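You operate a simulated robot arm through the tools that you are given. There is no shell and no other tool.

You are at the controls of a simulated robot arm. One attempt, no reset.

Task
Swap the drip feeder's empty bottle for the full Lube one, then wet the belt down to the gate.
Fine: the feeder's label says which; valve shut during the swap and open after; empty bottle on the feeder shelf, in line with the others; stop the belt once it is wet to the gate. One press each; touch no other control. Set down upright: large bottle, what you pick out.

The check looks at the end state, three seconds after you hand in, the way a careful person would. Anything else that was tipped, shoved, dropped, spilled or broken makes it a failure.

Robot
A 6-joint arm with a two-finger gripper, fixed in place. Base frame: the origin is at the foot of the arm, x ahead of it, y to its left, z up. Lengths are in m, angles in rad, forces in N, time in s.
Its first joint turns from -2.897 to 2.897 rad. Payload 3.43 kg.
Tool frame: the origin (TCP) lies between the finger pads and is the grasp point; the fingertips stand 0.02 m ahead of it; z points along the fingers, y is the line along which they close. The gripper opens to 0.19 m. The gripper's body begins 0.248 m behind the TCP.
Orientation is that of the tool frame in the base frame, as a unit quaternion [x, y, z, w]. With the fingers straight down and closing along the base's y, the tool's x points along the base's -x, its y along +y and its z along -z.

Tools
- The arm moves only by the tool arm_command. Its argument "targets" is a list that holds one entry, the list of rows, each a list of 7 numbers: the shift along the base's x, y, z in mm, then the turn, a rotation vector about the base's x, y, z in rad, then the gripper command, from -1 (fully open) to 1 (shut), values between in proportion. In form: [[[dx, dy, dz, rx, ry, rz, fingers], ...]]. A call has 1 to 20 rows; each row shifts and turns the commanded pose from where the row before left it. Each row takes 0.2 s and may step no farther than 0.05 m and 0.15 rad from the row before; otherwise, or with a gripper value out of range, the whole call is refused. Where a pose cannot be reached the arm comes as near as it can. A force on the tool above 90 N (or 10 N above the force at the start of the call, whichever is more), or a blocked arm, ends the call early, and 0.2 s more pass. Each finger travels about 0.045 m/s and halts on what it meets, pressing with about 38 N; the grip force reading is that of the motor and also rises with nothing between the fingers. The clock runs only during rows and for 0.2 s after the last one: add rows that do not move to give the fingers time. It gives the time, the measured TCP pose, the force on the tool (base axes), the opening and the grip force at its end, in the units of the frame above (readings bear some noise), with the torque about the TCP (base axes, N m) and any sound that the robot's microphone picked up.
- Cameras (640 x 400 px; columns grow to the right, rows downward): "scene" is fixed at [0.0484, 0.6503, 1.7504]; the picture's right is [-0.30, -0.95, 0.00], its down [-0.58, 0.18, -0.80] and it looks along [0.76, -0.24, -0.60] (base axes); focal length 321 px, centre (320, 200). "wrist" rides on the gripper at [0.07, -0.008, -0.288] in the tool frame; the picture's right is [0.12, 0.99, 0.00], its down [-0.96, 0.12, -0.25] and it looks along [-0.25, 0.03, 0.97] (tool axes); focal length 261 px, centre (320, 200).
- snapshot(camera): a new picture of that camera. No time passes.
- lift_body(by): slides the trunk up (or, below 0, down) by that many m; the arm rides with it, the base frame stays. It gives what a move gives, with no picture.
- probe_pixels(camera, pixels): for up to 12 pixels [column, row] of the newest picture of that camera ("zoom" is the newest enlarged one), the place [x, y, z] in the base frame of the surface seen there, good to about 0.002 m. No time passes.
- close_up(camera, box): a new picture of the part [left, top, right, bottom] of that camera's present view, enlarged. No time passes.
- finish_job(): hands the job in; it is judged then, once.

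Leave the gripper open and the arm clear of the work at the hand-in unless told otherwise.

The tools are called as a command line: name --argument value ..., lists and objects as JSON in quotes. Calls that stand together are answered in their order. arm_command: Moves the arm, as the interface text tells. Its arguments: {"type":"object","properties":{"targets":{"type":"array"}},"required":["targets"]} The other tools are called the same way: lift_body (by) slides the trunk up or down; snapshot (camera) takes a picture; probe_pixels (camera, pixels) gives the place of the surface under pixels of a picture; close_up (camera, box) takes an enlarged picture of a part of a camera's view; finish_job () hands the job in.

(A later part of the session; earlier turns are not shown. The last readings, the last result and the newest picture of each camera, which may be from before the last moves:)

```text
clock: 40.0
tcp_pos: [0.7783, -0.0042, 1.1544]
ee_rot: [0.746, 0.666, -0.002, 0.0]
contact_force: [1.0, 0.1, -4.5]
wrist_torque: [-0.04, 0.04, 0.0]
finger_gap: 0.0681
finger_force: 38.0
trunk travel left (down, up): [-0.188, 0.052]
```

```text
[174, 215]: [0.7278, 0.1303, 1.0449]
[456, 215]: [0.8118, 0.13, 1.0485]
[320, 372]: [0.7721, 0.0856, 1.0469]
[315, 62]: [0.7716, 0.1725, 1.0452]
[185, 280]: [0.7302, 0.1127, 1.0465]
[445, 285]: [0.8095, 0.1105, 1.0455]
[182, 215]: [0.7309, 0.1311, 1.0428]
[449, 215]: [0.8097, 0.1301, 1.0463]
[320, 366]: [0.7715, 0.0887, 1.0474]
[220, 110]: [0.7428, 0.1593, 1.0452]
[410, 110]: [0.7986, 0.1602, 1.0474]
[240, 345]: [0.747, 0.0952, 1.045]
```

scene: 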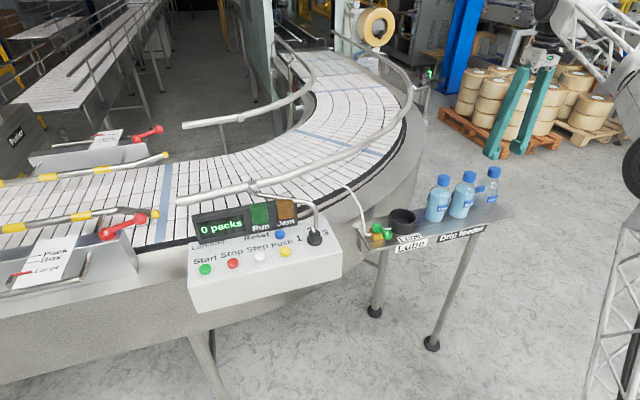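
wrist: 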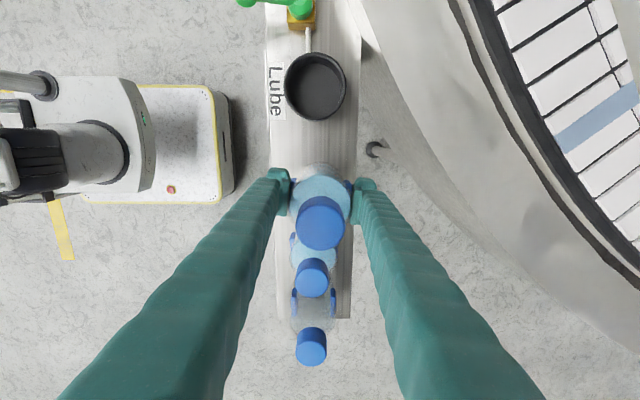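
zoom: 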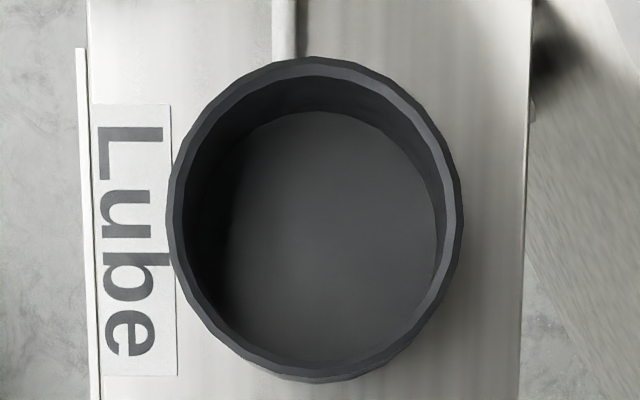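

Holder centre is (0.770, 0.129), rim z 1.045. I check the held bottle's cap centre relative to the TCP.

close_up --camera "wrist" --box '[270, 180, 370, 260]'

probe_pixels --camera "zoom" --pixels '[[318, 250], [210, 250], [425, 250], [318, 150], [318, 340], [318, 170], [318, 330], [230, 250], [410, 250]]'

```text
5.00 times, centred on (320, 220) of wrist
```

zoom: 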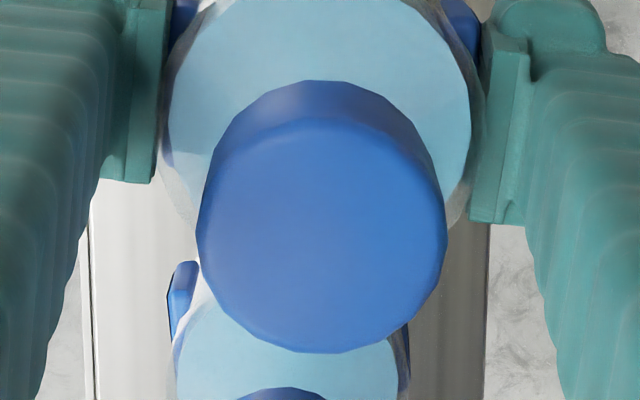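

```text
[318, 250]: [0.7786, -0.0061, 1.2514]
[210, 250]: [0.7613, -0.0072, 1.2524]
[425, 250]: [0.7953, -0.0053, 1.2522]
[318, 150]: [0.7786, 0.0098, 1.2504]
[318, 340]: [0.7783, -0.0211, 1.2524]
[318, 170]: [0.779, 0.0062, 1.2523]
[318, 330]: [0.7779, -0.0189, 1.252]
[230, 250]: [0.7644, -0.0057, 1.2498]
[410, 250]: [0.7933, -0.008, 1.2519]
```

Bottle centre matches the TCP within 1 mm. I carry it to above the holder (dx −9, dy +132.5 mm), bottle bottom at z≈1.076.

arm_command --targets '[[[-1, 15, 0, 0, 0, 0, 1], [-2, 28, 0, 0, 0, 0, 1], [-2, 30, 0, 0, 0, 0, 1], [-2, 28, 0, 0, 0, 0, 1], [-1, 20, 0, 0, 0, 0, 1], [-1, 11.5, 0, 0, 0, 0, 1], [0, 0, 0, 0, 0, 0, 1]]]'

snapshot --camera "wrist"

close_up --camera "scene" --box '[340, 130, 500, 250]'

```text
clock: 41.6
tcp_pos: [0.769, 0.1285, 1.1544]
ee_rot: [0.746, 0.666, -0.002, 0.0]
contact_force: [0.0, -0.5, -3.9]
wrist_torque: [0.03, 0.02, -0.01]
finger_gap: 0.0682
finger_force: 37.7
trunk travel left (down, up): [-0.188, 0.052]
```

```text
taken
```

wrist: 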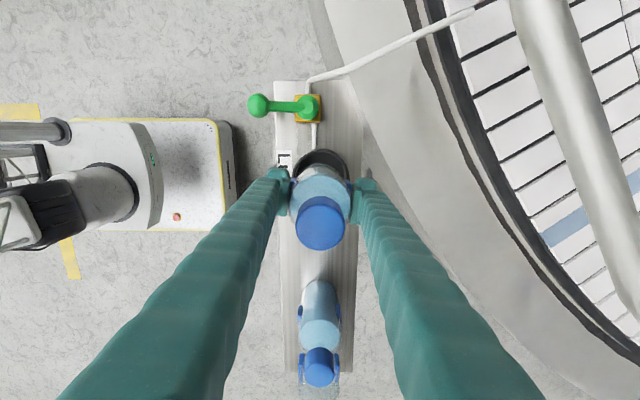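

```text
3.33 times, centred on (420, 190) of scene
```

zoom: 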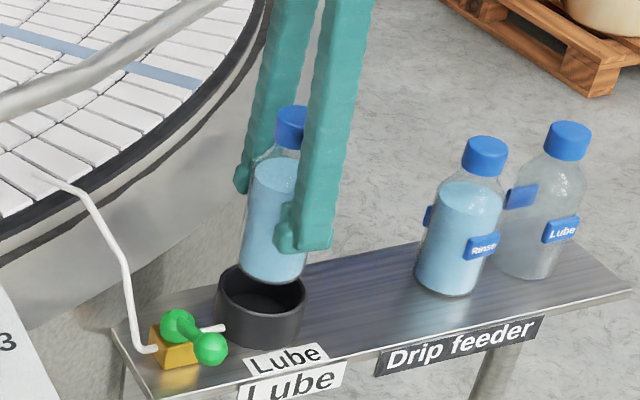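

Aligned above the holder. I lower gently, watching the force.

arm_command --targets '[[[0, 0, -15, 0, 0, 0, 1], [0, 0, -15, 0, 0, 0, 1], [0, 0, -12, 0, 0, 0, 1], [0, 0, -10, 0, 0, 0, 1], [0, 0, 0, 0, 0, 0, 1]]]'

close_up --camera "scene" --box '[360, 150, 460, 250]'

```text
clock: 42.8
tcp_pos: [0.7697, 0.1282, 1.1023]
ee_rot: [0.746, 0.666, -0.002, 0.0]
contact_force: [0.3, 0.7, -5.3]
wrist_torque: [-0.01, 0.01, -0.01]
finger_gap: 0.068
finger_force: 37.8
trunk travel left (down, up): [-0.188, 0.052]
```

```text
4.00 times, centred on (410, 200) of scene
```

zoom: 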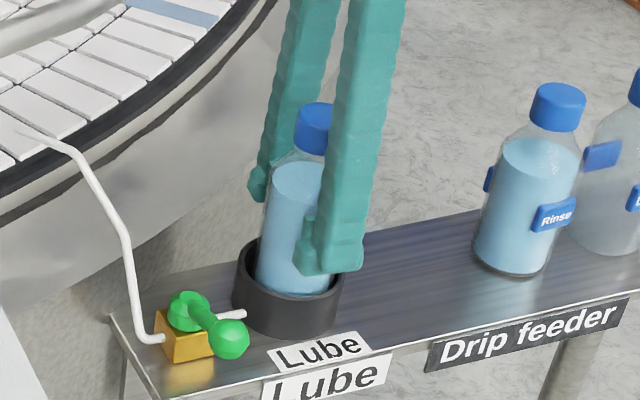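

It slides in with no side force. Next 15 mm, then 1 mm steps to the floor of the holder.

arm_command --targets '[[[0, 0, -10, 0, 0, 0, 1], [0, 0, -5, 0, 0, 0, 1], [0, 0, -2, 0, 0, 0, 1], [0, 0, -1, 0, 0, 0, 1], [0, 0, 0, 0, 0, 0, 1]]]'

```text
clock: 44.0
tcp_pos: [0.7695, 0.1288, 1.0834]
ee_rot: [0.746, 0.666, -0.001, 0.001]
contact_force: [0.3, 0.0, -4.1]
wrist_torque: [0.01, -0.03, -0.02]
finger_gap: 0.0682
finger_force: 38.7
trunk travel left (down, up): [-0.188, 0.052]
```

arm_command --targets '[[[0, 0, -1, 0, 0, 0, 1], [0, 0, -0.5, 0, 0, 0, 1], [0, 0, 0, 0, 0, 0, 1]]]'

```text
clock: 44.8
tcp_pos: [0.7692, 0.128, 1.0827]
ee_rot: [0.746, 0.666, -0.002, 0.001]
contact_force: [-2.0, -0.1, 1.5]
wrist_torque: [-0.03, -0.03, -0.03]
finger_gap: 0.0679
finger_force: 37.7
trunk travel left (down, up): [-0.188, 0.052]
```

The load has moved onto the holder (force −4 → +1.5 N). I open the fingers and rise.

arm_command --targets '[[[0, 0, 0, 0, 0, 0, 0.2], [0, 0, 0, 0, 0, 0, 0.05], [0, 0, 0, 0, 0, 0, 0.0], [0, 0, 0, 0, 0, 0, 0.0], [0, 0, 20, 0, 0, 0, 0.0], [0, 0, 40, 0, 0, 0, 0.0], [0, 0, 40, 0, 0, 0, 0.0], [0, 0, 40, 0, 0, 0, 0.0], [0, 0, 25, 0, 0, 0, 0.0], [0, 0, 0, 0, 0, 0, 0.0]]]'

snapshot --camera "wrist"

close_up --camera "scene" --box '[350, 140, 510, 250]'

```text
clock: 47.0
tcp_pos: [0.7693, 0.1272, 1.248]
ee_rot: [0.746, 0.666, -0.002, 0.001]
contact_force: [1.1, 0.2, 0.0]
wrist_torque: [-0.02, 0.02, 0.0]
finger_gap: 0.095
finger_force: 0.1
trunk travel left (down, up): [-0.188, 0.052]
```

```text
taken
```

wrist: 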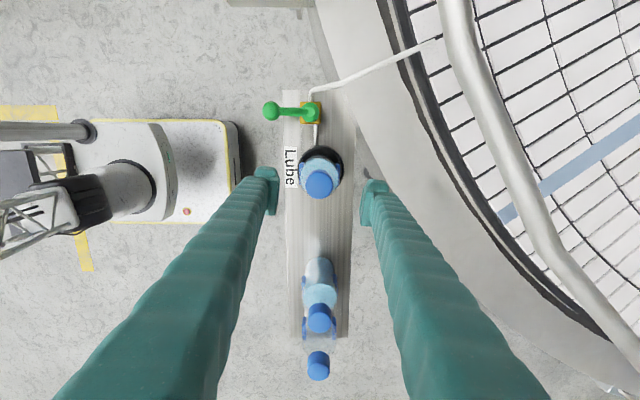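

```text
3.64 times, centred on (430, 195) of scene
```

zoom: 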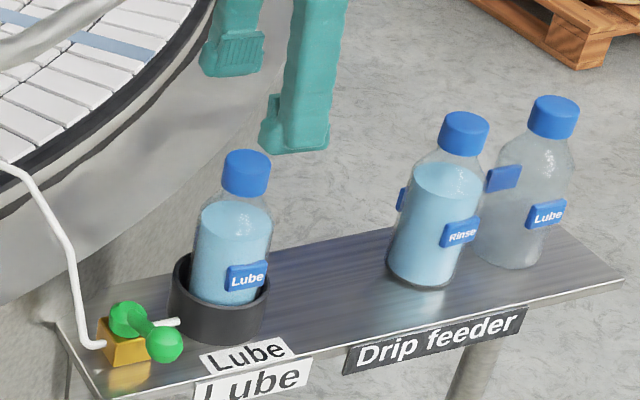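

The full Lube bottle stands in the holder. Now I put the Rinse bottle back where it was (it was nudged ~6 mm). I take the same enlarged view as at the start, to compare its position.

close_up --camera "scene" --box '[380, 165, 492, 235]'

close_up --camera "wrist" --box '[270, 240, 370, 390]'

```text
5.71 times, centred on (436, 200) of scene
```

zoom: 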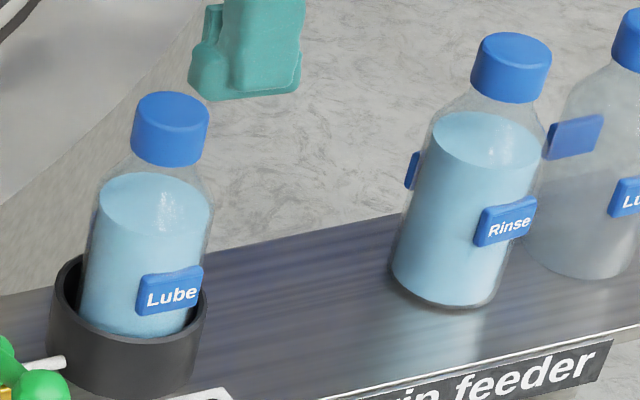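

```text
2.67 times, centred on (320, 315) of wrist
```

zoom: 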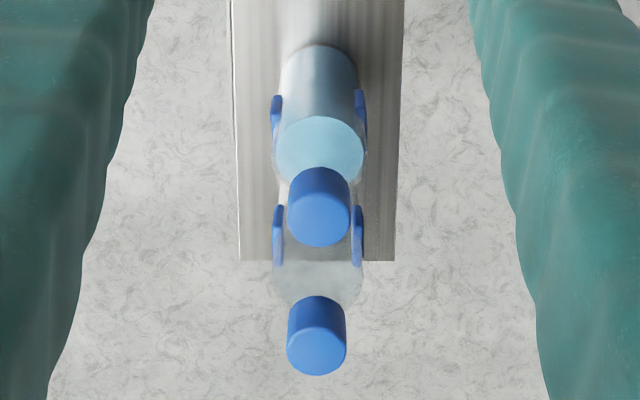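

The Rinse cap is 11–12 zoom px left of its original place, i.e. ≈7.5 mm in +y, with x unchanged. I move above it and measure.

arm_command --targets '[[[0, -35, 0, 0, 0, 0, -0.05], [0, -45, 0, 0, 0, 0, -0.05], [0, -45, 0, 0, 0, 0, -0.05], [0, -45, 0, 0, 0, 0, -0.05], [0, -35, 0, 0, 0, 0, -0.05], [1, -22, 0, 0, 0, 0, -0.05], [0, 0, 0, 0, 0, 0, -0.05]]]'

close_up --camera "wrist" --box '[250, 130, 390, 250]'

probe_pixels --camera "zoom" --pixels '[[320, 200], [290, 200], [345, 200], [320, 170], [320, 235], [310, 160], [310, 220]]'

```text
clock: 48.6
tcp_pos: [0.7709, -0.0997, 1.248]
ee_rot: [0.746, 0.665, -0.001, 0.001]
contact_force: [0.0, -0.2, -0.6]
wrist_torque: [-0.01, -0.01, -0.01]
finger_gap: 0.1
finger_force: 0.1
trunk travel left (down, up): [-0.188, 0.052]
```

```text
3.33 times, centred on (320, 190) of wrist
```

zoom: 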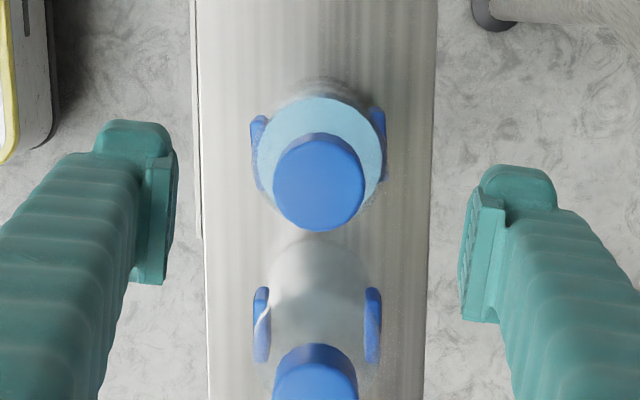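

```text
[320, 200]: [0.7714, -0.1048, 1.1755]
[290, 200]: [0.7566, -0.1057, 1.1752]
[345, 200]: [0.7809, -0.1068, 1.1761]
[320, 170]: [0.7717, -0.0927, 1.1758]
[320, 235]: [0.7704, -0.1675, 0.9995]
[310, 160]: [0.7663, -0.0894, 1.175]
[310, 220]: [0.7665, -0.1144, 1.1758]
```

Rinse is at (0.771, −0.1005), right under the TCP. I descend and grip it.

arm_command --targets '[[[0, 0, -40, 0, 0, 0, -0.05], [0, 0, -40, 0, 0, 0, -0.05], [0, 0, -40, 0, 0, 0, -0.05], [0, 0, -32, 0, 0, 0, -0.05], [0, 0, -18, 0, 0, 0, -0.05], [0, 0, 0, 0, 0, 0, -0.05], [0, 0, 0, 0, 0, 0, 0.1], [0, 0, 0, 0, 0, 0, 0.2], [0, 0, 0, 0, 0, 0, 0.4], [0, 0, 0, 0, 0, 0, 1], [0, 0, 0, 0, 0, 0, 1]]]'

close_up --camera "scene" --box '[380, 165, 492, 235]'

```text
clock: 51.0
tcp_pos: [0.7698, -0.0994, 1.0758]
ee_rot: [0.746, 0.666, -0.001, 0.001]
contact_force: [-1.3, 0.2, 0.1]
wrist_torque: [0.04, -0.02, 0.03]
finger_gap: 0.0673
finger_force: 37.9
trunk travel left (down, up): [-0.188, 0.052]
```

```text
5.71 times, centred on (436, 200) of scene
```

zoom: 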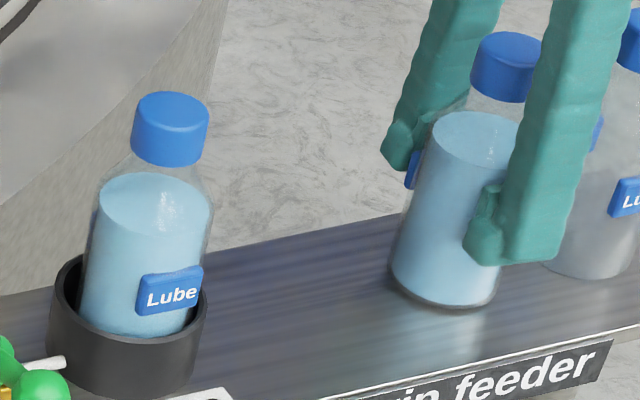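

Gripped (67 mm). I lift 4 mm, shift −7.5 mm in y, and set it down in small steps.

arm_command --targets '[[[0, 0, 4, 0, 0, 0, 1], [0, -4, 0, 0, 0, 0, 1], [0, -3.5, 0, 0, 0, 0, 1], [0, 0, -2, 0, 0, 0, 1], [0, 0, -1, 0, 0, 0, 1], [0, 0, 0, 0, 0, 0, 1]]]'

close_up --camera "scene" --box '[380, 165, 492, 235]'

```text
clock: 52.4
tcp_pos: [0.7706, -0.1057, 1.0785]
ee_rot: [0.746, 0.666, -0.002, 0.0]
contact_force: [-0.8, -0.2, -4.8]
wrist_torque: [0.01, 0.03, -0.01]
finger_gap: 0.0675
finger_force: 38.0
trunk travel left (down, up): [-0.188, 0.052]
```

```text
5.71 times, centred on (436, 200) of scene
```

zoom: 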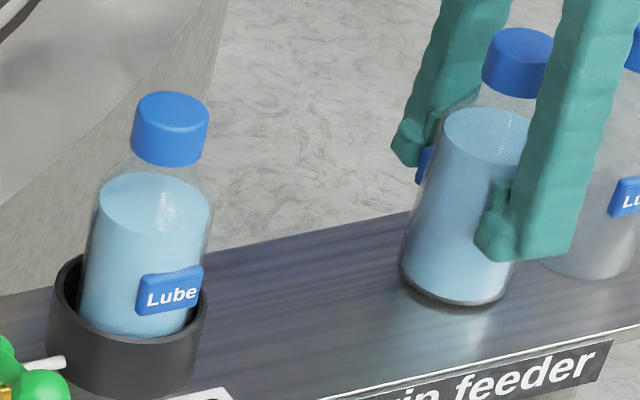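

The cap's left edge is back at column 482 as at the start. Now down onto the shelf.

arm_command --targets '[[[0, 0, -1, 0, 0, 0, 1], [0, 0, -0.7, 0, 0, 0, 1], [0, 0, 0, 0, 0, 0, 1]]]'

```text
clock: 53.2
tcp_pos: [0.7701, -0.1055, 1.0769]
ee_rot: [0.746, 0.665, -0.002, 0.0]
contact_force: [0.6, -0.8, -1.8]
wrist_torque: [-0.02, -0.16, -0.04]
finger_gap: 0.0674
finger_force: 38.4
trunk travel left (down, up): [-0.188, 0.052]
```

The load is partly on the shelf (−4.8 → −1.8 N). Another 0.5 mm, then release and rise.

arm_command --targets '[[[0, 0, -0.5, 0, 0, 0, 1], [0, 0, 0, 0, 0, 0, 1], [0, 0, 0, 0, 0, 0, 0.2], [0, 0, 0, 0, 0, 0, 0.05], [0, 0, 0, 0, 0, 0, -0.05], [0, 0, 0, 0, 0, 0, -0.05], [0, 0, 20, 0, 0, 0, -0.05], [0, 0, 40, 0, 0, 0, -0.05], [0, 0, 40, 0, 0, 0, -0.05], [0, 0, 40, 0, 0, 0, -0.05], [0, 0, 30, 0, 0, 0, -0.05], [0, 0, 0, 0, 0, 0, -0.05]]]'

close_up --camera "scene" --box '[380, 165, 492, 235]'

close_up --camera "scene" --box '[350, 140, 530, 250]'

snapshot --camera "wrist"

```text
clock: 55.8
tcp_pos: [0.7693, -0.1076, 1.2464]
ee_rot: [0.746, 0.666, -0.002, 0.0]
contact_force: [0.1, 0.5, 0.4]
wrist_torque: [0.03, 0.02, -0.01]
finger_gap: 0.1
finger_force: 0.0
trunk travel left (down, up): [-0.188, 0.052]
```

```text
5.71 times, centred on (436, 200) of scene
```

zoom: 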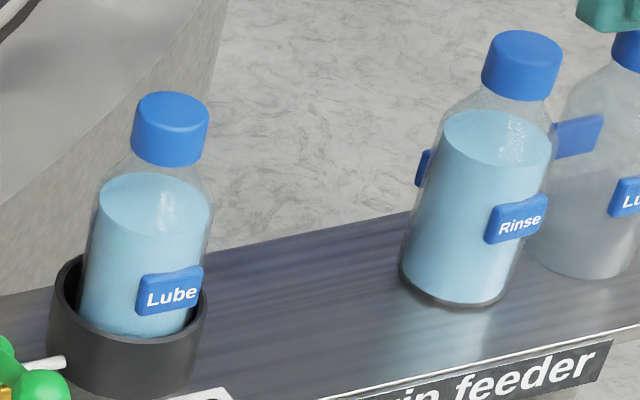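

```text
3.56 times, centred on (440, 195) of scene
```

zoom: 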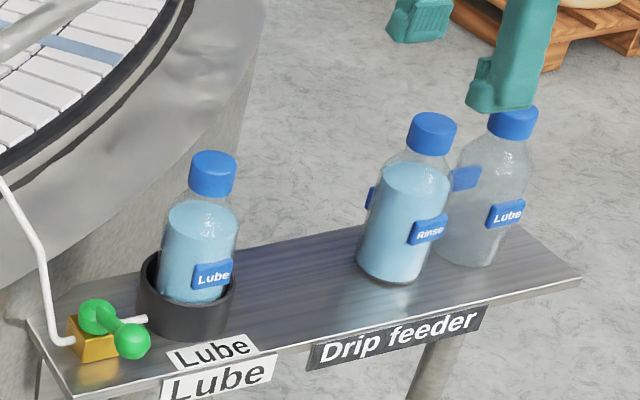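

```text
taken
```

wrist: 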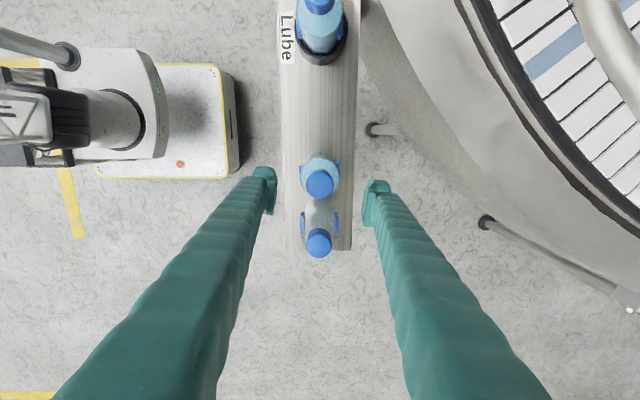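

The Rinse bottle is exactly back (cap columns 482–563, row 30 as at the start). Now I go to the valve lever, rotating the tool back to square, gap ~47 mm, hovering above the ball at (0.677, 0.234).

arm_command --targets '[[[-7.7, 28.5, 0, 0, 0, 0.1405, 0.3], [-7.7, 28.5, 0, 0, 0, 0.1405, 0.5], [-7.7, 28.5, 0, 0, 0, 0.1405, 0.5], [-7.7, 28.5, 0, 0, 0, 0.1405, 0.5], [-7.7, 28.5, 0, 0, 0, 0.1405, 0.5], [-7.7, 28.5, 0, 0, 0, 0.1405, 0.5], [-7.7, 28.5, 0, 0, 0, 0.1405, 0.5], [-7.7, 28.5, 0, 0, 0, 0.1405, 0.5], [-7.7, 28.5, 0, 0, 0, 0.1405, 0.5], [-7.7, 28.5, 0, 0, 0, 0.1405, 0.5], [-7.7, 28.5, 0, 0, 0, 0.1405, 0.5], [-7.7, 28.5, 0, 0, 0, 0.1405, 0.5], [0, 0, 0, 0, 0, 0, 0.5]]]'

snapshot --camera "wrist"

close_up --camera "wrist" --box '[270, 130, 382, 220]'

```text
clock: 58.6
tcp_pos: [0.6773, 0.2363, 1.2457]
ee_rot: [-0.001, 1.0, -0.001, 0.002]
contact_force: [-0.3, 0.2, 0.3]
wrist_torque: [-0.01, 0.0, 0.01]
finger_gap: 0.0475
finger_force: 0.0
trunk travel left (down, up): [-0.188, 0.052]
```

```text
taken
```

wrist: 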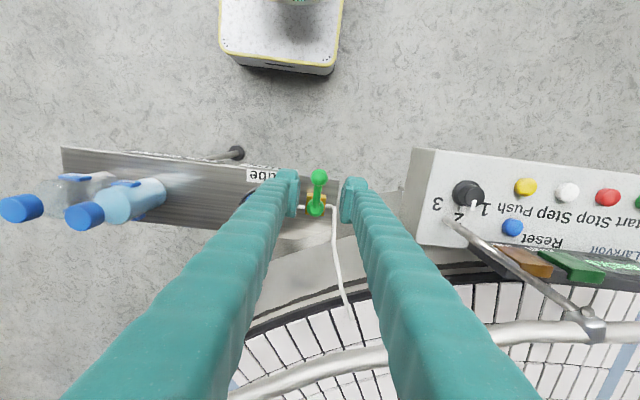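

```text
4.44 times, centred on (326, 175) of wrist
```

zoom: 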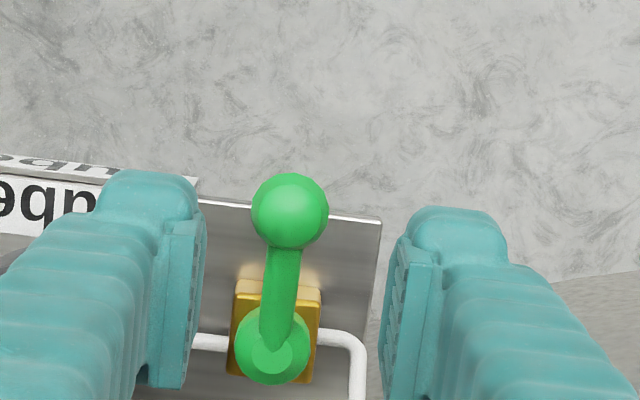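

probe_pixels --camera "zoom" --pixels '[[290, 211], [280, 211], [300, 211], [290, 195], [290, 225], [272, 350], [283, 270], [205, 343], [345, 340]]'

```text
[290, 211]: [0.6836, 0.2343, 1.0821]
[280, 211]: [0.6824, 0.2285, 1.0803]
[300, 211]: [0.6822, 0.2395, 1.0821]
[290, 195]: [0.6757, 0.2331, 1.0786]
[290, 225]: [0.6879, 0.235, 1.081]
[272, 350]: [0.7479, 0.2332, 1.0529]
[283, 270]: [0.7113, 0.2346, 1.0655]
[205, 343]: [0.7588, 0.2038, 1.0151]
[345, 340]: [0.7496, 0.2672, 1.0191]
```

The ball is at (0.686, 0.2345), lever at 90° (shut). Before opening the valve I rehearse the panel pose so that the belt phase goes quickly: I go to a hover above the Start/Stop buttons with the tool tilted 0.84 rad toward +y (so the wrist camera sees the gate), gripper closed.

arm_command --targets '[[[-3, 30, 10, 0, 0, 0, 0.8], [-3, 41, 10, 0.07, 0, 0, 1], [-3, 41, 10, 0.07, 0, 0, 1], [-3, 41, 0, 0.07, 0, 0, 1], [-3, 41, 0, 0.07, 0, 0, 1], [-3, 41, 0, 0.07, 0, 0, 1], [-3, 41, 0, 0.07, 0, 0, 1], [-3, 41, 0, 0.07, 0, 0, 1], [-3, 41, 0, 0.07, 0, 0, 1], [-3, 41, 0, 0.07, 0, 0, 1], [-3, 41, 0, 0.07, 0, 0, 1], [-1, 25, 0, 0.07, 0, 0, 1], [0, 0, 0, 0.07, 0, 0, 1], [0, 0, 0, 0, 0, 0, 1]]]'

snapshot --camera "wrist"

snapshot --camera "scene"

```text
clock: 61.6
tcp_pos: [0.6428, 0.7016, 1.277]
ee_rot: [0.0, 0.913, 0.408, 0.002]
contact_force: [-0.2, 0.1, -0.2]
wrist_torque: [0.01, -0.03, 0.01]
finger_gap: 0.0
finger_force: 35.0
trunk travel left (down, up): [-0.188, 0.052]
```

```text
taken
```

wrist: 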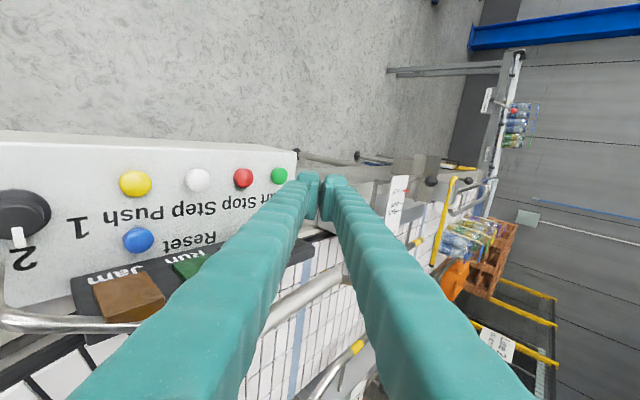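

```text
taken
```

scene: 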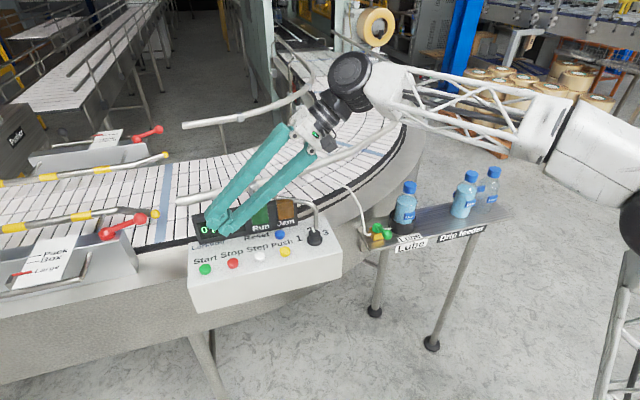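

The gate's yellow bar is visible at wrist (435–455, 180–265), and Start (279,175), Stop (244,178) too. I zoom on the gate area and the buttons.

close_up --camera "wrist" --box '[340, 150, 500, 300]'

close_up --camera "wrist" --box '[220, 145, 380, 245]'

probe_pixels --camera "zoom" --pixels '[[235, 118], [225, 118], [245, 118], [95, 132], [85, 132], [105, 132], [310, 110], [470, 130], [240, 150]]'

```text
2.67 times, centred on (420, 225) of wrist
```

zoom: 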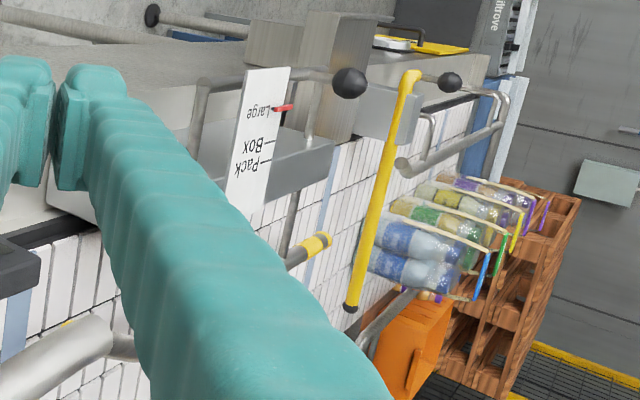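

```text
4.00 times, centred on (300, 195) of wrist
```

zoom: 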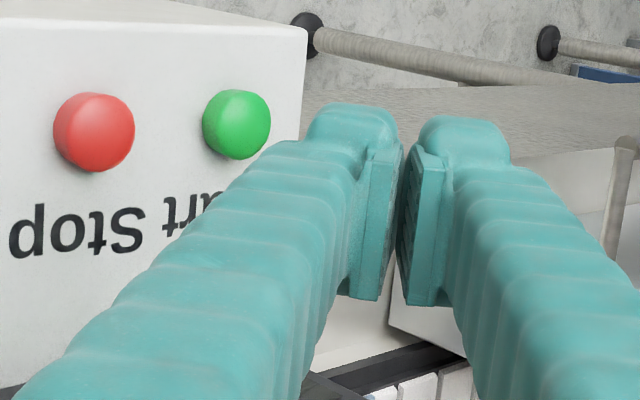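

```text
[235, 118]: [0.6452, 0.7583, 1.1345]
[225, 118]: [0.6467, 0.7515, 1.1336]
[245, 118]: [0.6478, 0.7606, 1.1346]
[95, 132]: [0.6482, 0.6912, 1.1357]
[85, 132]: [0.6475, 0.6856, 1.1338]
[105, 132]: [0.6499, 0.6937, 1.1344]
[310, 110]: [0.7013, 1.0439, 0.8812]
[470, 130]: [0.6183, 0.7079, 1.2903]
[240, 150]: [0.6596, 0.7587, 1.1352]
```

Start is at about (0.645, 0.760), Stop (0.646, 0.693), both z≈1.135; the gate is visible from here. The rehearsal pose is fine. I return to the valve: square tool, gap 47 mm, above the ball.

arm_command --targets '[[[2.5, -39, 0, -0.07, 0, 0, 0.5], [2.5, -39, 0, -0.07, 0, 0, 0.5], [2.5, -39, 0, -0.07, 0, 0, 0.5], [2.5, -39, 0, -0.07, 0, 0, 0.5], [2.5, -39, 0, -0.07, 0, 0, 0.5], [2.5, -39, 0, -0.07, 0, 0, 0.5], [2.5, -39, 0, -0.07, 0, 0, 0.5], [2.5, -39, 0, -0.07, 0, 0, 0.5], [2.5, -39, 0, -0.07, 0, 0, 0.5], [2.5, -39, 0, -0.07, 0, 0, 0.5], [2.5, -39, -10, -0.07, 0, 0, 0.5], [3, -37.6, -20, -0.07, 0, 0, 0.5], [0, 0, 0, 0, 0, 0, 0.5]]]'

close_up --camera "wrist" --box '[270, 130, 382, 220]'

```text
clock: 64.4
tcp_pos: [0.6738, 0.2347, 1.2458]
ee_rot: [-0.001, 1.0, -0.001, 0.001]
contact_force: [-0.2, 0.4, -0.2]
wrist_torque: [0.0, 0.02, 0.02]
finger_gap: 0.0473
finger_force: 0.0
trunk travel left (down, up): [-0.188, 0.052]
```

```text
4.44 times, centred on (326, 175) of wrist
```

zoom: 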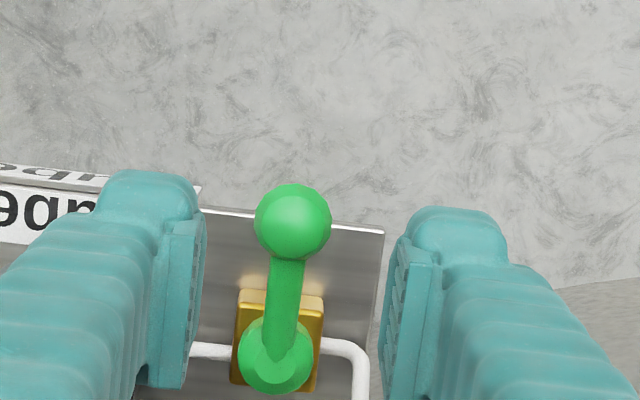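

Lined up at (0.6738, 0.2347). I descend to TCP z≈1.086, straddling the ball, then close to 38 mm gap.

arm_command --targets '[[[0, 0, -40, 0, 0, 0, 0.5], [0, 0, -40, 0, 0, 0, 0.5], [0, 0, -40, 0, 0, 0, 0.5], [0, 0, -25, 0, 0, 0, 0.5], [0, 0, -15, 0, 0, 0, 0.5], [0, 0, 0, 0, 0, 0, 0.6], [0, 0, 0, 0, 0, 0, 0.6]]]'

close_up --camera "wrist" --box '[264, 170, 376, 260]'

```text
clock: 66.0
tcp_pos: [0.6736, 0.2348, 1.0853]
ee_rot: [-0.001, 1.0, 0.0, 0.002]
contact_force: [-0.9, 0.7, 0.2]
wrist_torque: [-0.03, -0.02, -0.02]
finger_gap: 0.0379
finger_force: 0.0
trunk travel left (down, up): [-0.188, 0.052]
```

```text
4.44 times, centred on (320, 215) of wrist
```

zoom: 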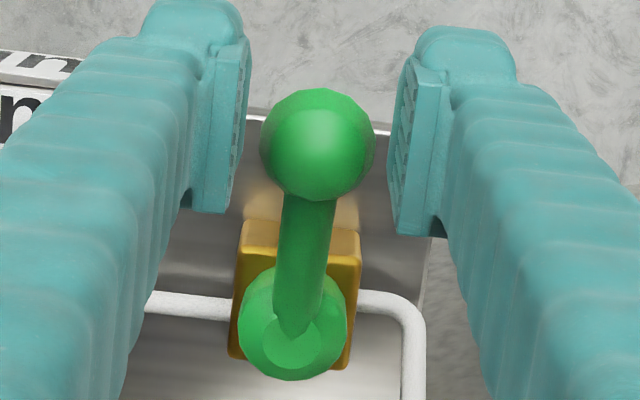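

The ball is between the fingers. I sweep back along the arc (−0.131 rad per row) to about 7.5° short of open.

arm_command --targets '[[[0.64, 9.79, 0, 0, 0, -0.1309, 0.6], [1.92, 9.62, 0, 0, 0, -0.1309, 0.6], [3.15, 9.29, 0, 0, 0, -0.1309, 0.6], [4.34, 8.8, 0, 0, 0, -0.1309, 0.6], [5.45, 8.16, 0, 0, 0, -0.1309, 0.6], [6.47, 7.37, 0, 0, 0, -0.1309, 0.6], [7.37, 6.47, 0, 0, 0, -0.1309, 0.6], [8.16, 5.45, 0, 0, 0, -0.1309, 0.6], [8.8, 4.34, 0, 0, 0, -0.1309, 0.6], [9.29, 3.15, 0, 0, 0, -0.1309, 0.6], [9.62, 1.92, 0, 0, 0, -0.1309, 0.6]]]'

close_up --camera "wrist" --box '[264, 150, 376, 240]'

close_up --camera "scene" --box '[320, 170, 432, 250]'

```text
clock: 68.4
tcp_pos: [0.7391, 0.3077, 1.0869]
ee_rot: [0.659, 0.752, -0.002, 0.001]
contact_force: [-0.7, -0.2, -0.2]
wrist_torque: [0.02, 0.0, 0.0]
finger_gap: 0.0384
finger_force: 0.4
trunk travel left (down, up): [-0.188, 0.052]
```

```text
4.44 times, centred on (320, 195) of wrist
```

zoom: 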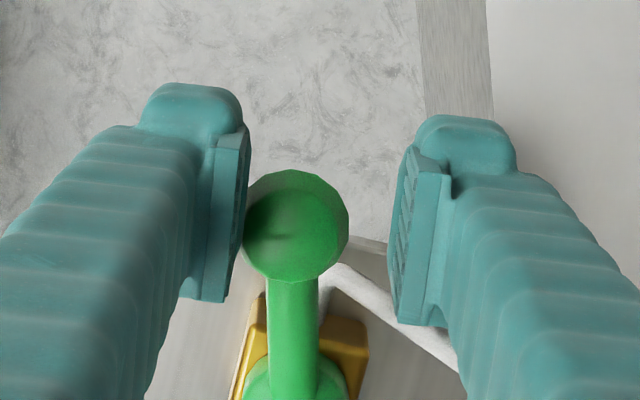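

```text
5.00 times, centred on (376, 210) of scene
```

zoom: 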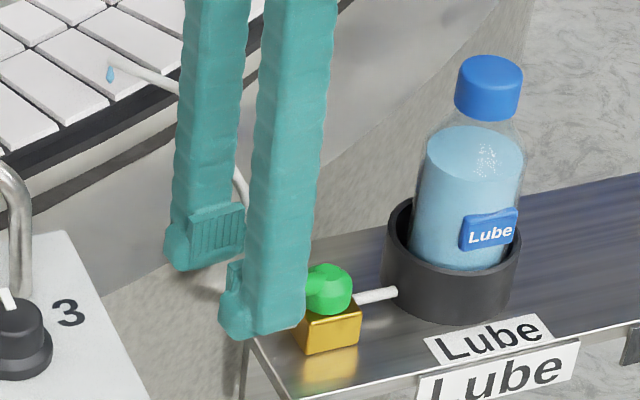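

A blue drop already shows at the hose end (zoom 110,72): the feeder drips. I complete the turn to fully in line with the pipe.

arm_command --targets '[[[9.79, 0.64, 0, 0, 0, -0.1309, 0.6], [2.5, 0, 0, 0, 0, -0.03, 0.6], [0, 0, 0, 0, 0, 0, 0.6]]]'

close_up --camera "wrist" --box '[264, 150, 376, 240]'

probe_pixels --camera "zoom" --pixels '[[296, 225], [290, 235], [300, 240], [300, 370], [300, 330]]'

```text
clock: 69.2
tcp_pos: [0.7505, 0.3097, 1.087]
ee_rot: [0.718, 0.696, -0.002, 0.0]
contact_force: [-1.9, 1.1, -0.5]
wrist_torque: [0.01, -0.04, 0.0]
finger_gap: 0.039
finger_force: 0.3
trunk travel left (down, up): [-0.188, 0.052]
```

```text
4.44 times, centred on (320, 195) of wrist
```

zoom: 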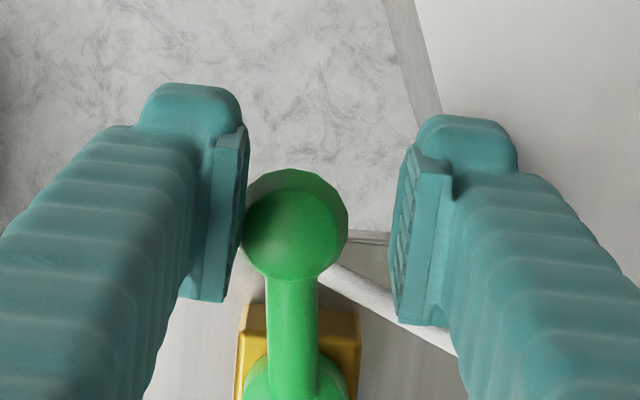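

```text
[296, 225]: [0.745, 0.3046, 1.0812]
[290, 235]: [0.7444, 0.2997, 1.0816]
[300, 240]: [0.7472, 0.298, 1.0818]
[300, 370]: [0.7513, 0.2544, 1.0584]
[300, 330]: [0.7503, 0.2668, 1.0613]
```

Ball at x≈0.7455, 2–3 mm (≈2°) short of its original place. One more small push, then back off and rise.

arm_command --targets '[[[2.5, 0, 0, 0, 0, 0, 0.6], [0.5, 0, 0, 0, 0, 0, 0.6], [-3, 0, 0, 0, 0, 0.03, 0.5], [0, 0, 20, 0, 0, 0, 0.5], [0, 0, 45, 0, 0, 0, 0.5], [0, 0, 45, 0, 0, 0, 0.5], [0, 0, 45, 0, 0, 0, 0.5]]]'

close_up --camera "scene" --box '[320, 170, 432, 250]'

close_up --camera "wrist" --box '[280, 150, 376, 210]'

```text
clock: 70.8
tcp_pos: [0.752, 0.3076, 1.2405]
ee_rot: [0.706, 0.708, -0.002, 0.0]
contact_force: [0.4, -0.3, 0.9]
wrist_torque: [-0.02, 0.04, -0.02]
finger_gap: 0.0472
finger_force: 0.1
trunk travel left (down, up): [-0.188, 0.052]
```

```text
5.00 times, centred on (376, 210) of scene
```

zoom: 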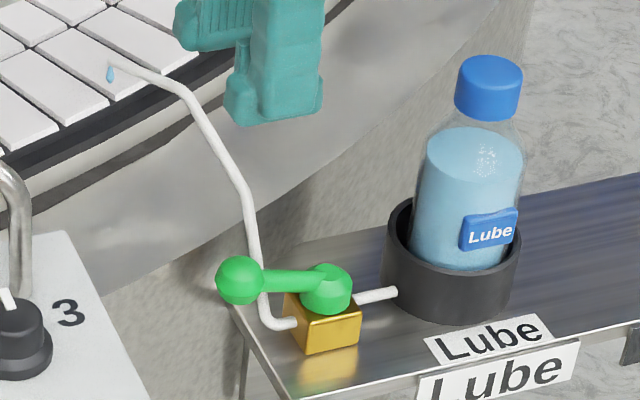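

```text
6.67 times, centred on (328, 180) of wrist
```

zoom: 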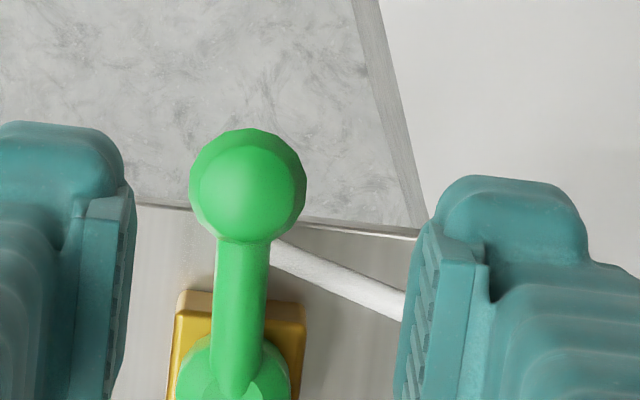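

The valve lever is back in line (open), a drop hangs at the nozzle. Now quickly to the panel: I move back in −x first (to stay clear of the panel's pipe), then along +y, turning into the rehearsed tilted pose with the gripper closed.

arm_command --targets '[[[-25, 15, 8, 0.0547, -0.0547, 0.12246, 0.8], [-25, 15, 8, 0.0547, -0.0547, 0.12246, 1], [-25, 15, 8, 0.0547, -0.0547, 0.12246, 1], [-25, 15, 8, 0.0547, -0.0547, 0.12246, 1], [-0.9, 49.3, 0, 0.0547, -0.0547, 0.12246, 1], [-0.9, 49.3, 0, 0.0547, -0.0547, 0.12246, 1], [-0.9, 49.3, 0, 0.0547, -0.0547, 0.12246, 1], [-0.9, 49.3, 0, 0.0547, -0.0547, 0.12246, 1], [-0.9, 49.3, 0, 0.0547, -0.0547, 0.12246, 1], [-0.9, 49.3, 0, 0.0547, -0.0547, 0.12246, 1], [-0.9, 49.3, 0, 0.0547, -0.0547, 0.12246, 1], [-0.9, 49.3, 0, 0.0547, -0.0547, 0.12246, 1], [0, 0, -45, 0, 0, 0, 1], [0, 0, 0, 0, 0, 0, 1]]]'

snapshot --camera "wrist"

close_up --camera "scene" --box '[160, 170, 380, 300]'

```text
clock: 73.8
tcp_pos: [0.6445, 0.7625, 1.2284]
ee_rot: [0.0, 0.914, 0.407, 0.002]
contact_force: [0.0, -0.6, -0.8]
wrist_torque: [0.01, 0.0, 0.02]
finger_gap: 0.0
finger_force: 34.1
trunk travel left (down, up): [-0.188, 0.052]
```

```text
taken
```

wrist: 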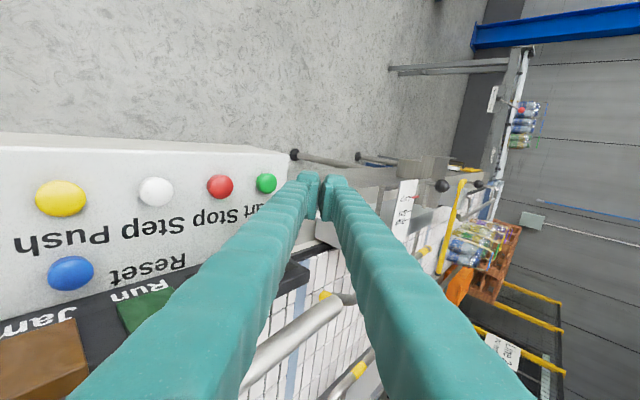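

```text
2.91 times, centred on (270, 235) of scene
```

zoom: 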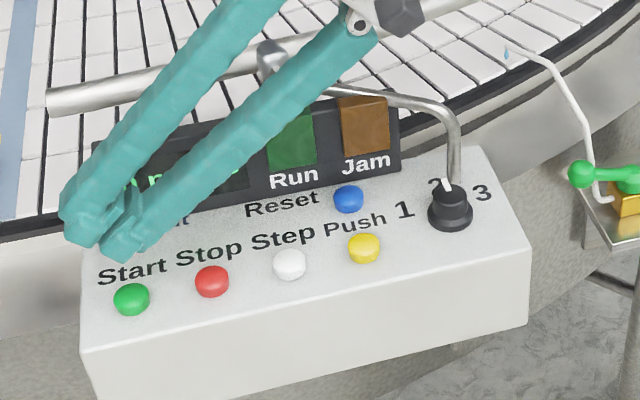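

In position above Start, TCP (0.6445, 0.7625, 1.228). I lower to just above the button (lowest fingertip ≈7 mm above) and check alignment.

arm_command --targets '[[[0, 1, -40, 0, 0, 0, 1], [0, 0, -11, 0, 0, 0, 1]]]'

close_up --camera "scene" --box '[170, 220, 270, 290]'

close_up --camera "wrist" --box '[220, 130, 380, 230]'

```text
clock: 74.4
tcp_pos: [0.6443, 0.7645, 1.176]
ee_rot: [-0.001, 0.914, 0.406, 0.001]
contact_force: [0.4, -0.2, -0.8]
wrist_torque: [-0.02, 0.0, 0.02]
finger_gap: 0.0001
finger_force: 33.9
trunk travel left (down, up): [-0.188, 0.052]
```

```text
5.71 times, centred on (220, 255) of scene
```

zoom: 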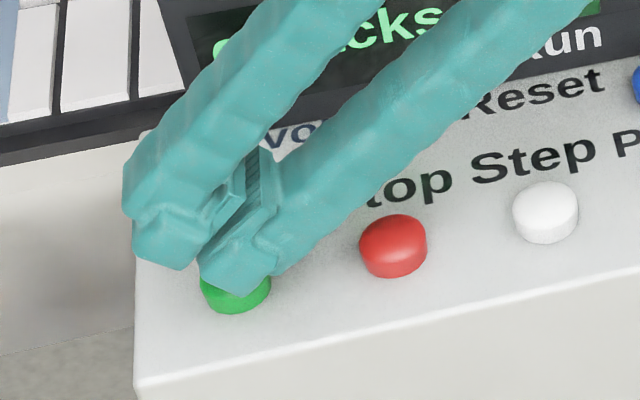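

```text
4.00 times, centred on (300, 180) of wrist
```

zoom: 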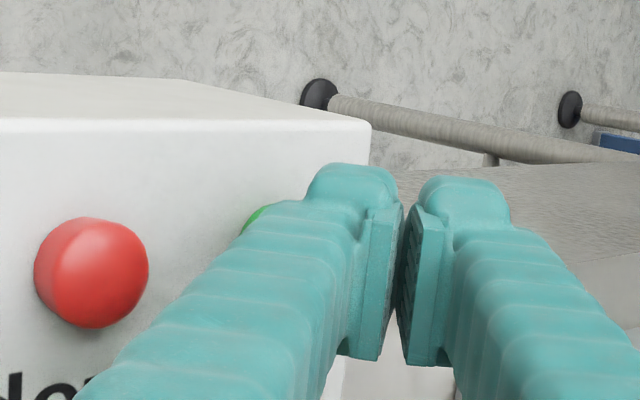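

The lower fingertip is right above the green Start button. I press down in 3 mm steps.

arm_command --targets '[[[0, 0, -3, 0, 0, 0, 1], [0, 0, -3, 0, 0, 0, 1], [0, 0, -2, 0, 0, 0, 1]]]'

close_up --camera "scene" --box '[170, 190, 330, 290]'

```text
clock: 75.2
tcp_pos: [0.6437, 0.7641, 1.1699]
ee_rot: [0.0, 0.914, 0.406, 0.002]
contact_force: [0.2, -1.3, 0.6]
wrist_torque: [0.03, 0.01, 0.03]
finger_gap: 0.0004
finger_force: 34.3
trunk travel left (down, up): [-0.188, 0.052]
```

```text
4.00 times, centred on (250, 240) of scene
```

zoom: 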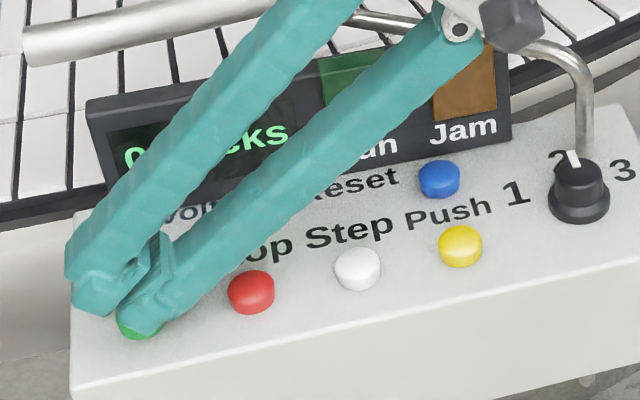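

Almost touching. I press further.

arm_command --targets '[[[0, 0, -2, 0, 0, 0, 1], [0, 0, -2, 0, 0, 0, 1]]]'

close_up --camera "scene" --box '[170, 190, 330, 290]'

```text
clock: 75.8
tcp_pos: [0.6433, 0.7643, 1.1646]
ee_rot: [-0.001, 0.914, 0.406, 0.001]
contact_force: [-0.1, -0.9, 0.2]
wrist_torque: [0.03, -0.02, -0.02]
finger_gap: 0.0
finger_force: 34.0
trunk travel left (down, up): [-0.188, 0.052]
```

```text
4.00 times, centred on (250, 240) of scene
```

zoom: 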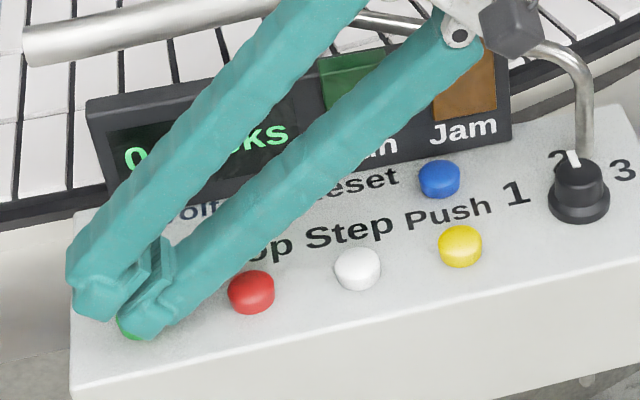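

Still no contact force; the rounded tip is a little higher than I figured. I continue down.

arm_command --targets '[[[0, 0, -2.5, 0, 0, 0, 1], [0, 0, -2.5, 0, 0, 0, 1]]]'

close_up --camera "scene" --box '[170, 190, 330, 290]'

```text
clock: 76.4
tcp_pos: [0.6439, 0.7638, 1.1596]
ee_rot: [-0.001, 0.914, 0.406, 0.002]
contact_force: [-0.1, -0.3, 1.0]
wrist_torque: [-0.02, 0.03, 0.01]
finger_gap: 0.0003
finger_force: 34.3
trunk travel left (down, up): [-0.188, 0.052]
```

```text
4.00 times, centred on (250, 240) of scene
```

zoom: 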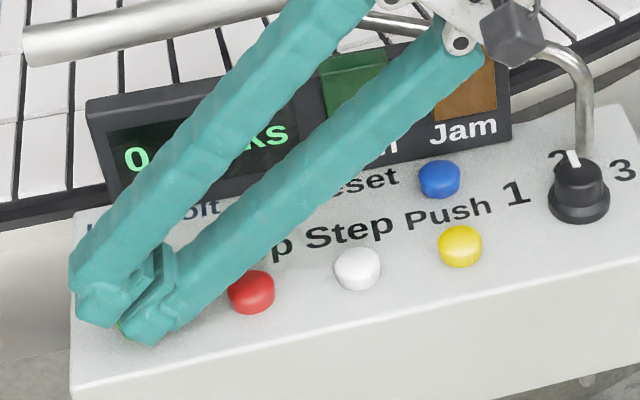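

If the finger is 16 mm thick at the tip, contact starts just here with the tip ~7 mm past centre in +y; I shift −5 mm in y and keep pressing.

arm_command --targets '[[[0, -5, 0, 0, 0, 0, 1], [0, 0, -2, 0, 0, 0, 1], [0, 0, -2, 0, 0, 0, 1]]]'

close_up --camera "scene" --box '[170, 190, 330, 290]'

```text
clock: 77.2
tcp_pos: [0.6452, 0.7593, 1.1562]
ee_rot: [0.001, 0.914, 0.407, 0.002]
contact_force: [0.4, -0.2, 2.6]
wrist_torque: [-0.05, 0.0, -0.02]
finger_gap: 0.0
finger_force: 34.1
trunk travel left (down, up): [-0.188, 0.052]
heard: click
```

```text
4.00 times, centred on (250, 240) of scene
```

zoom: 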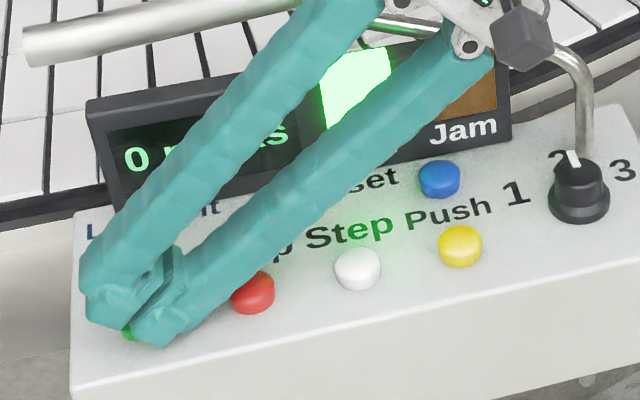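

Click heard and the Run light is lit: the belt runs. I lift off and move over the Stop button, hovering ~28 mm above its press height, and look at the belt.

arm_command --targets '[[[0, 0, 25, 0, 0, 0, 1], [0, -42, 5, 0, 0, 0, 1], [0.5, -25, 0, 0, 0, 0, 1]]]'

snapshot --camera "wrist"

snapshot --camera "scene"

close_up --camera "scene" --box '[180, 140, 400, 270]'

```text
clock: 78.0
tcp_pos: [0.6437, 0.6931, 1.1863]
ee_rot: [0.0, 0.914, 0.405, 0.001]
contact_force: [0.2, -0.4, -0.3]
wrist_torque: [0.0, 0.0, -0.01]
finger_gap: 0.0001
finger_force: 35.0
trunk travel left (down, up): [-0.188, 0.052]
```

```text
taken
```

wrist: 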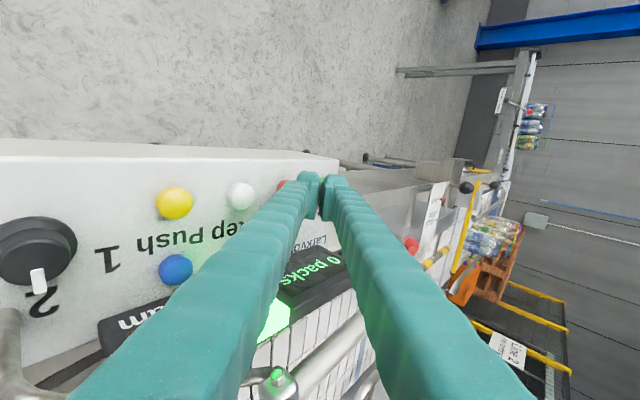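

```text
taken
```

scene: 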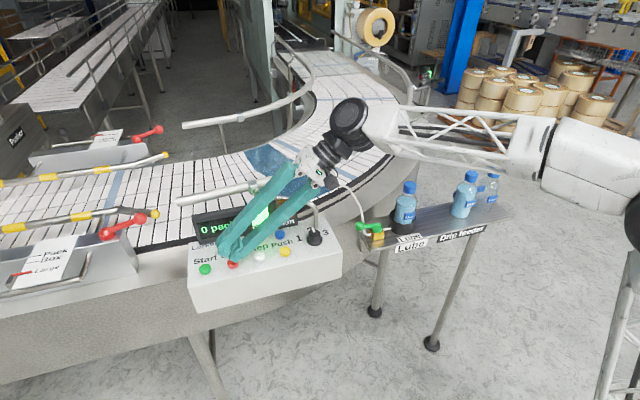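

```text
2.91 times, centred on (290, 205) of scene
```

zoom: 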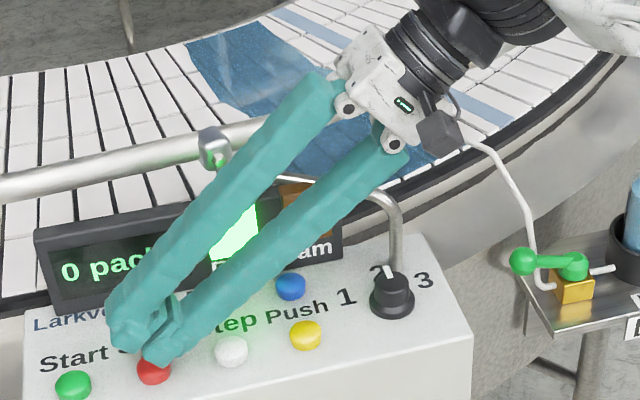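

The wet part shows clearly as a blue band across the belt; its front edge is at zoom (185–245, 45–110). I probe the front.

probe_pixels --camera "zoom" --pixels '[[188, 50], [200, 75], [215, 95], [180, 50], [192, 75], [205, 97], [225, 105], [260, 80]]'

close_up --camera "scene" --box '[140, 130, 320, 240]'

```text
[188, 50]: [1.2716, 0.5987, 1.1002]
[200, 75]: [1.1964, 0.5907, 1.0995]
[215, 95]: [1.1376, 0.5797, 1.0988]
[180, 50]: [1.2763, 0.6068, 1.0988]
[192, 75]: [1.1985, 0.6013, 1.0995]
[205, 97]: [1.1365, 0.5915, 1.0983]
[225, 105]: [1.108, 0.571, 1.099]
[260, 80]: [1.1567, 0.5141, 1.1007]
```

```text
3.56 times, centred on (230, 185) of scene
```

zoom: 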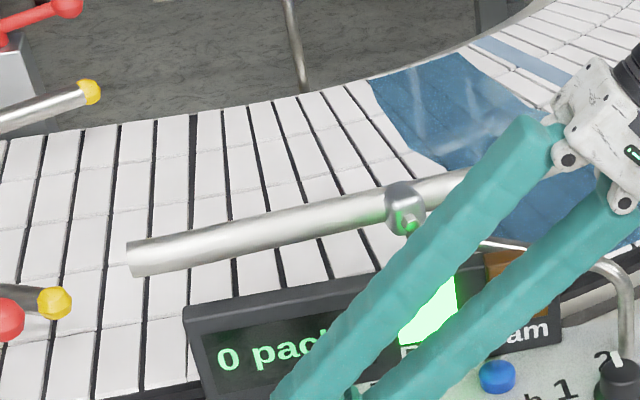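

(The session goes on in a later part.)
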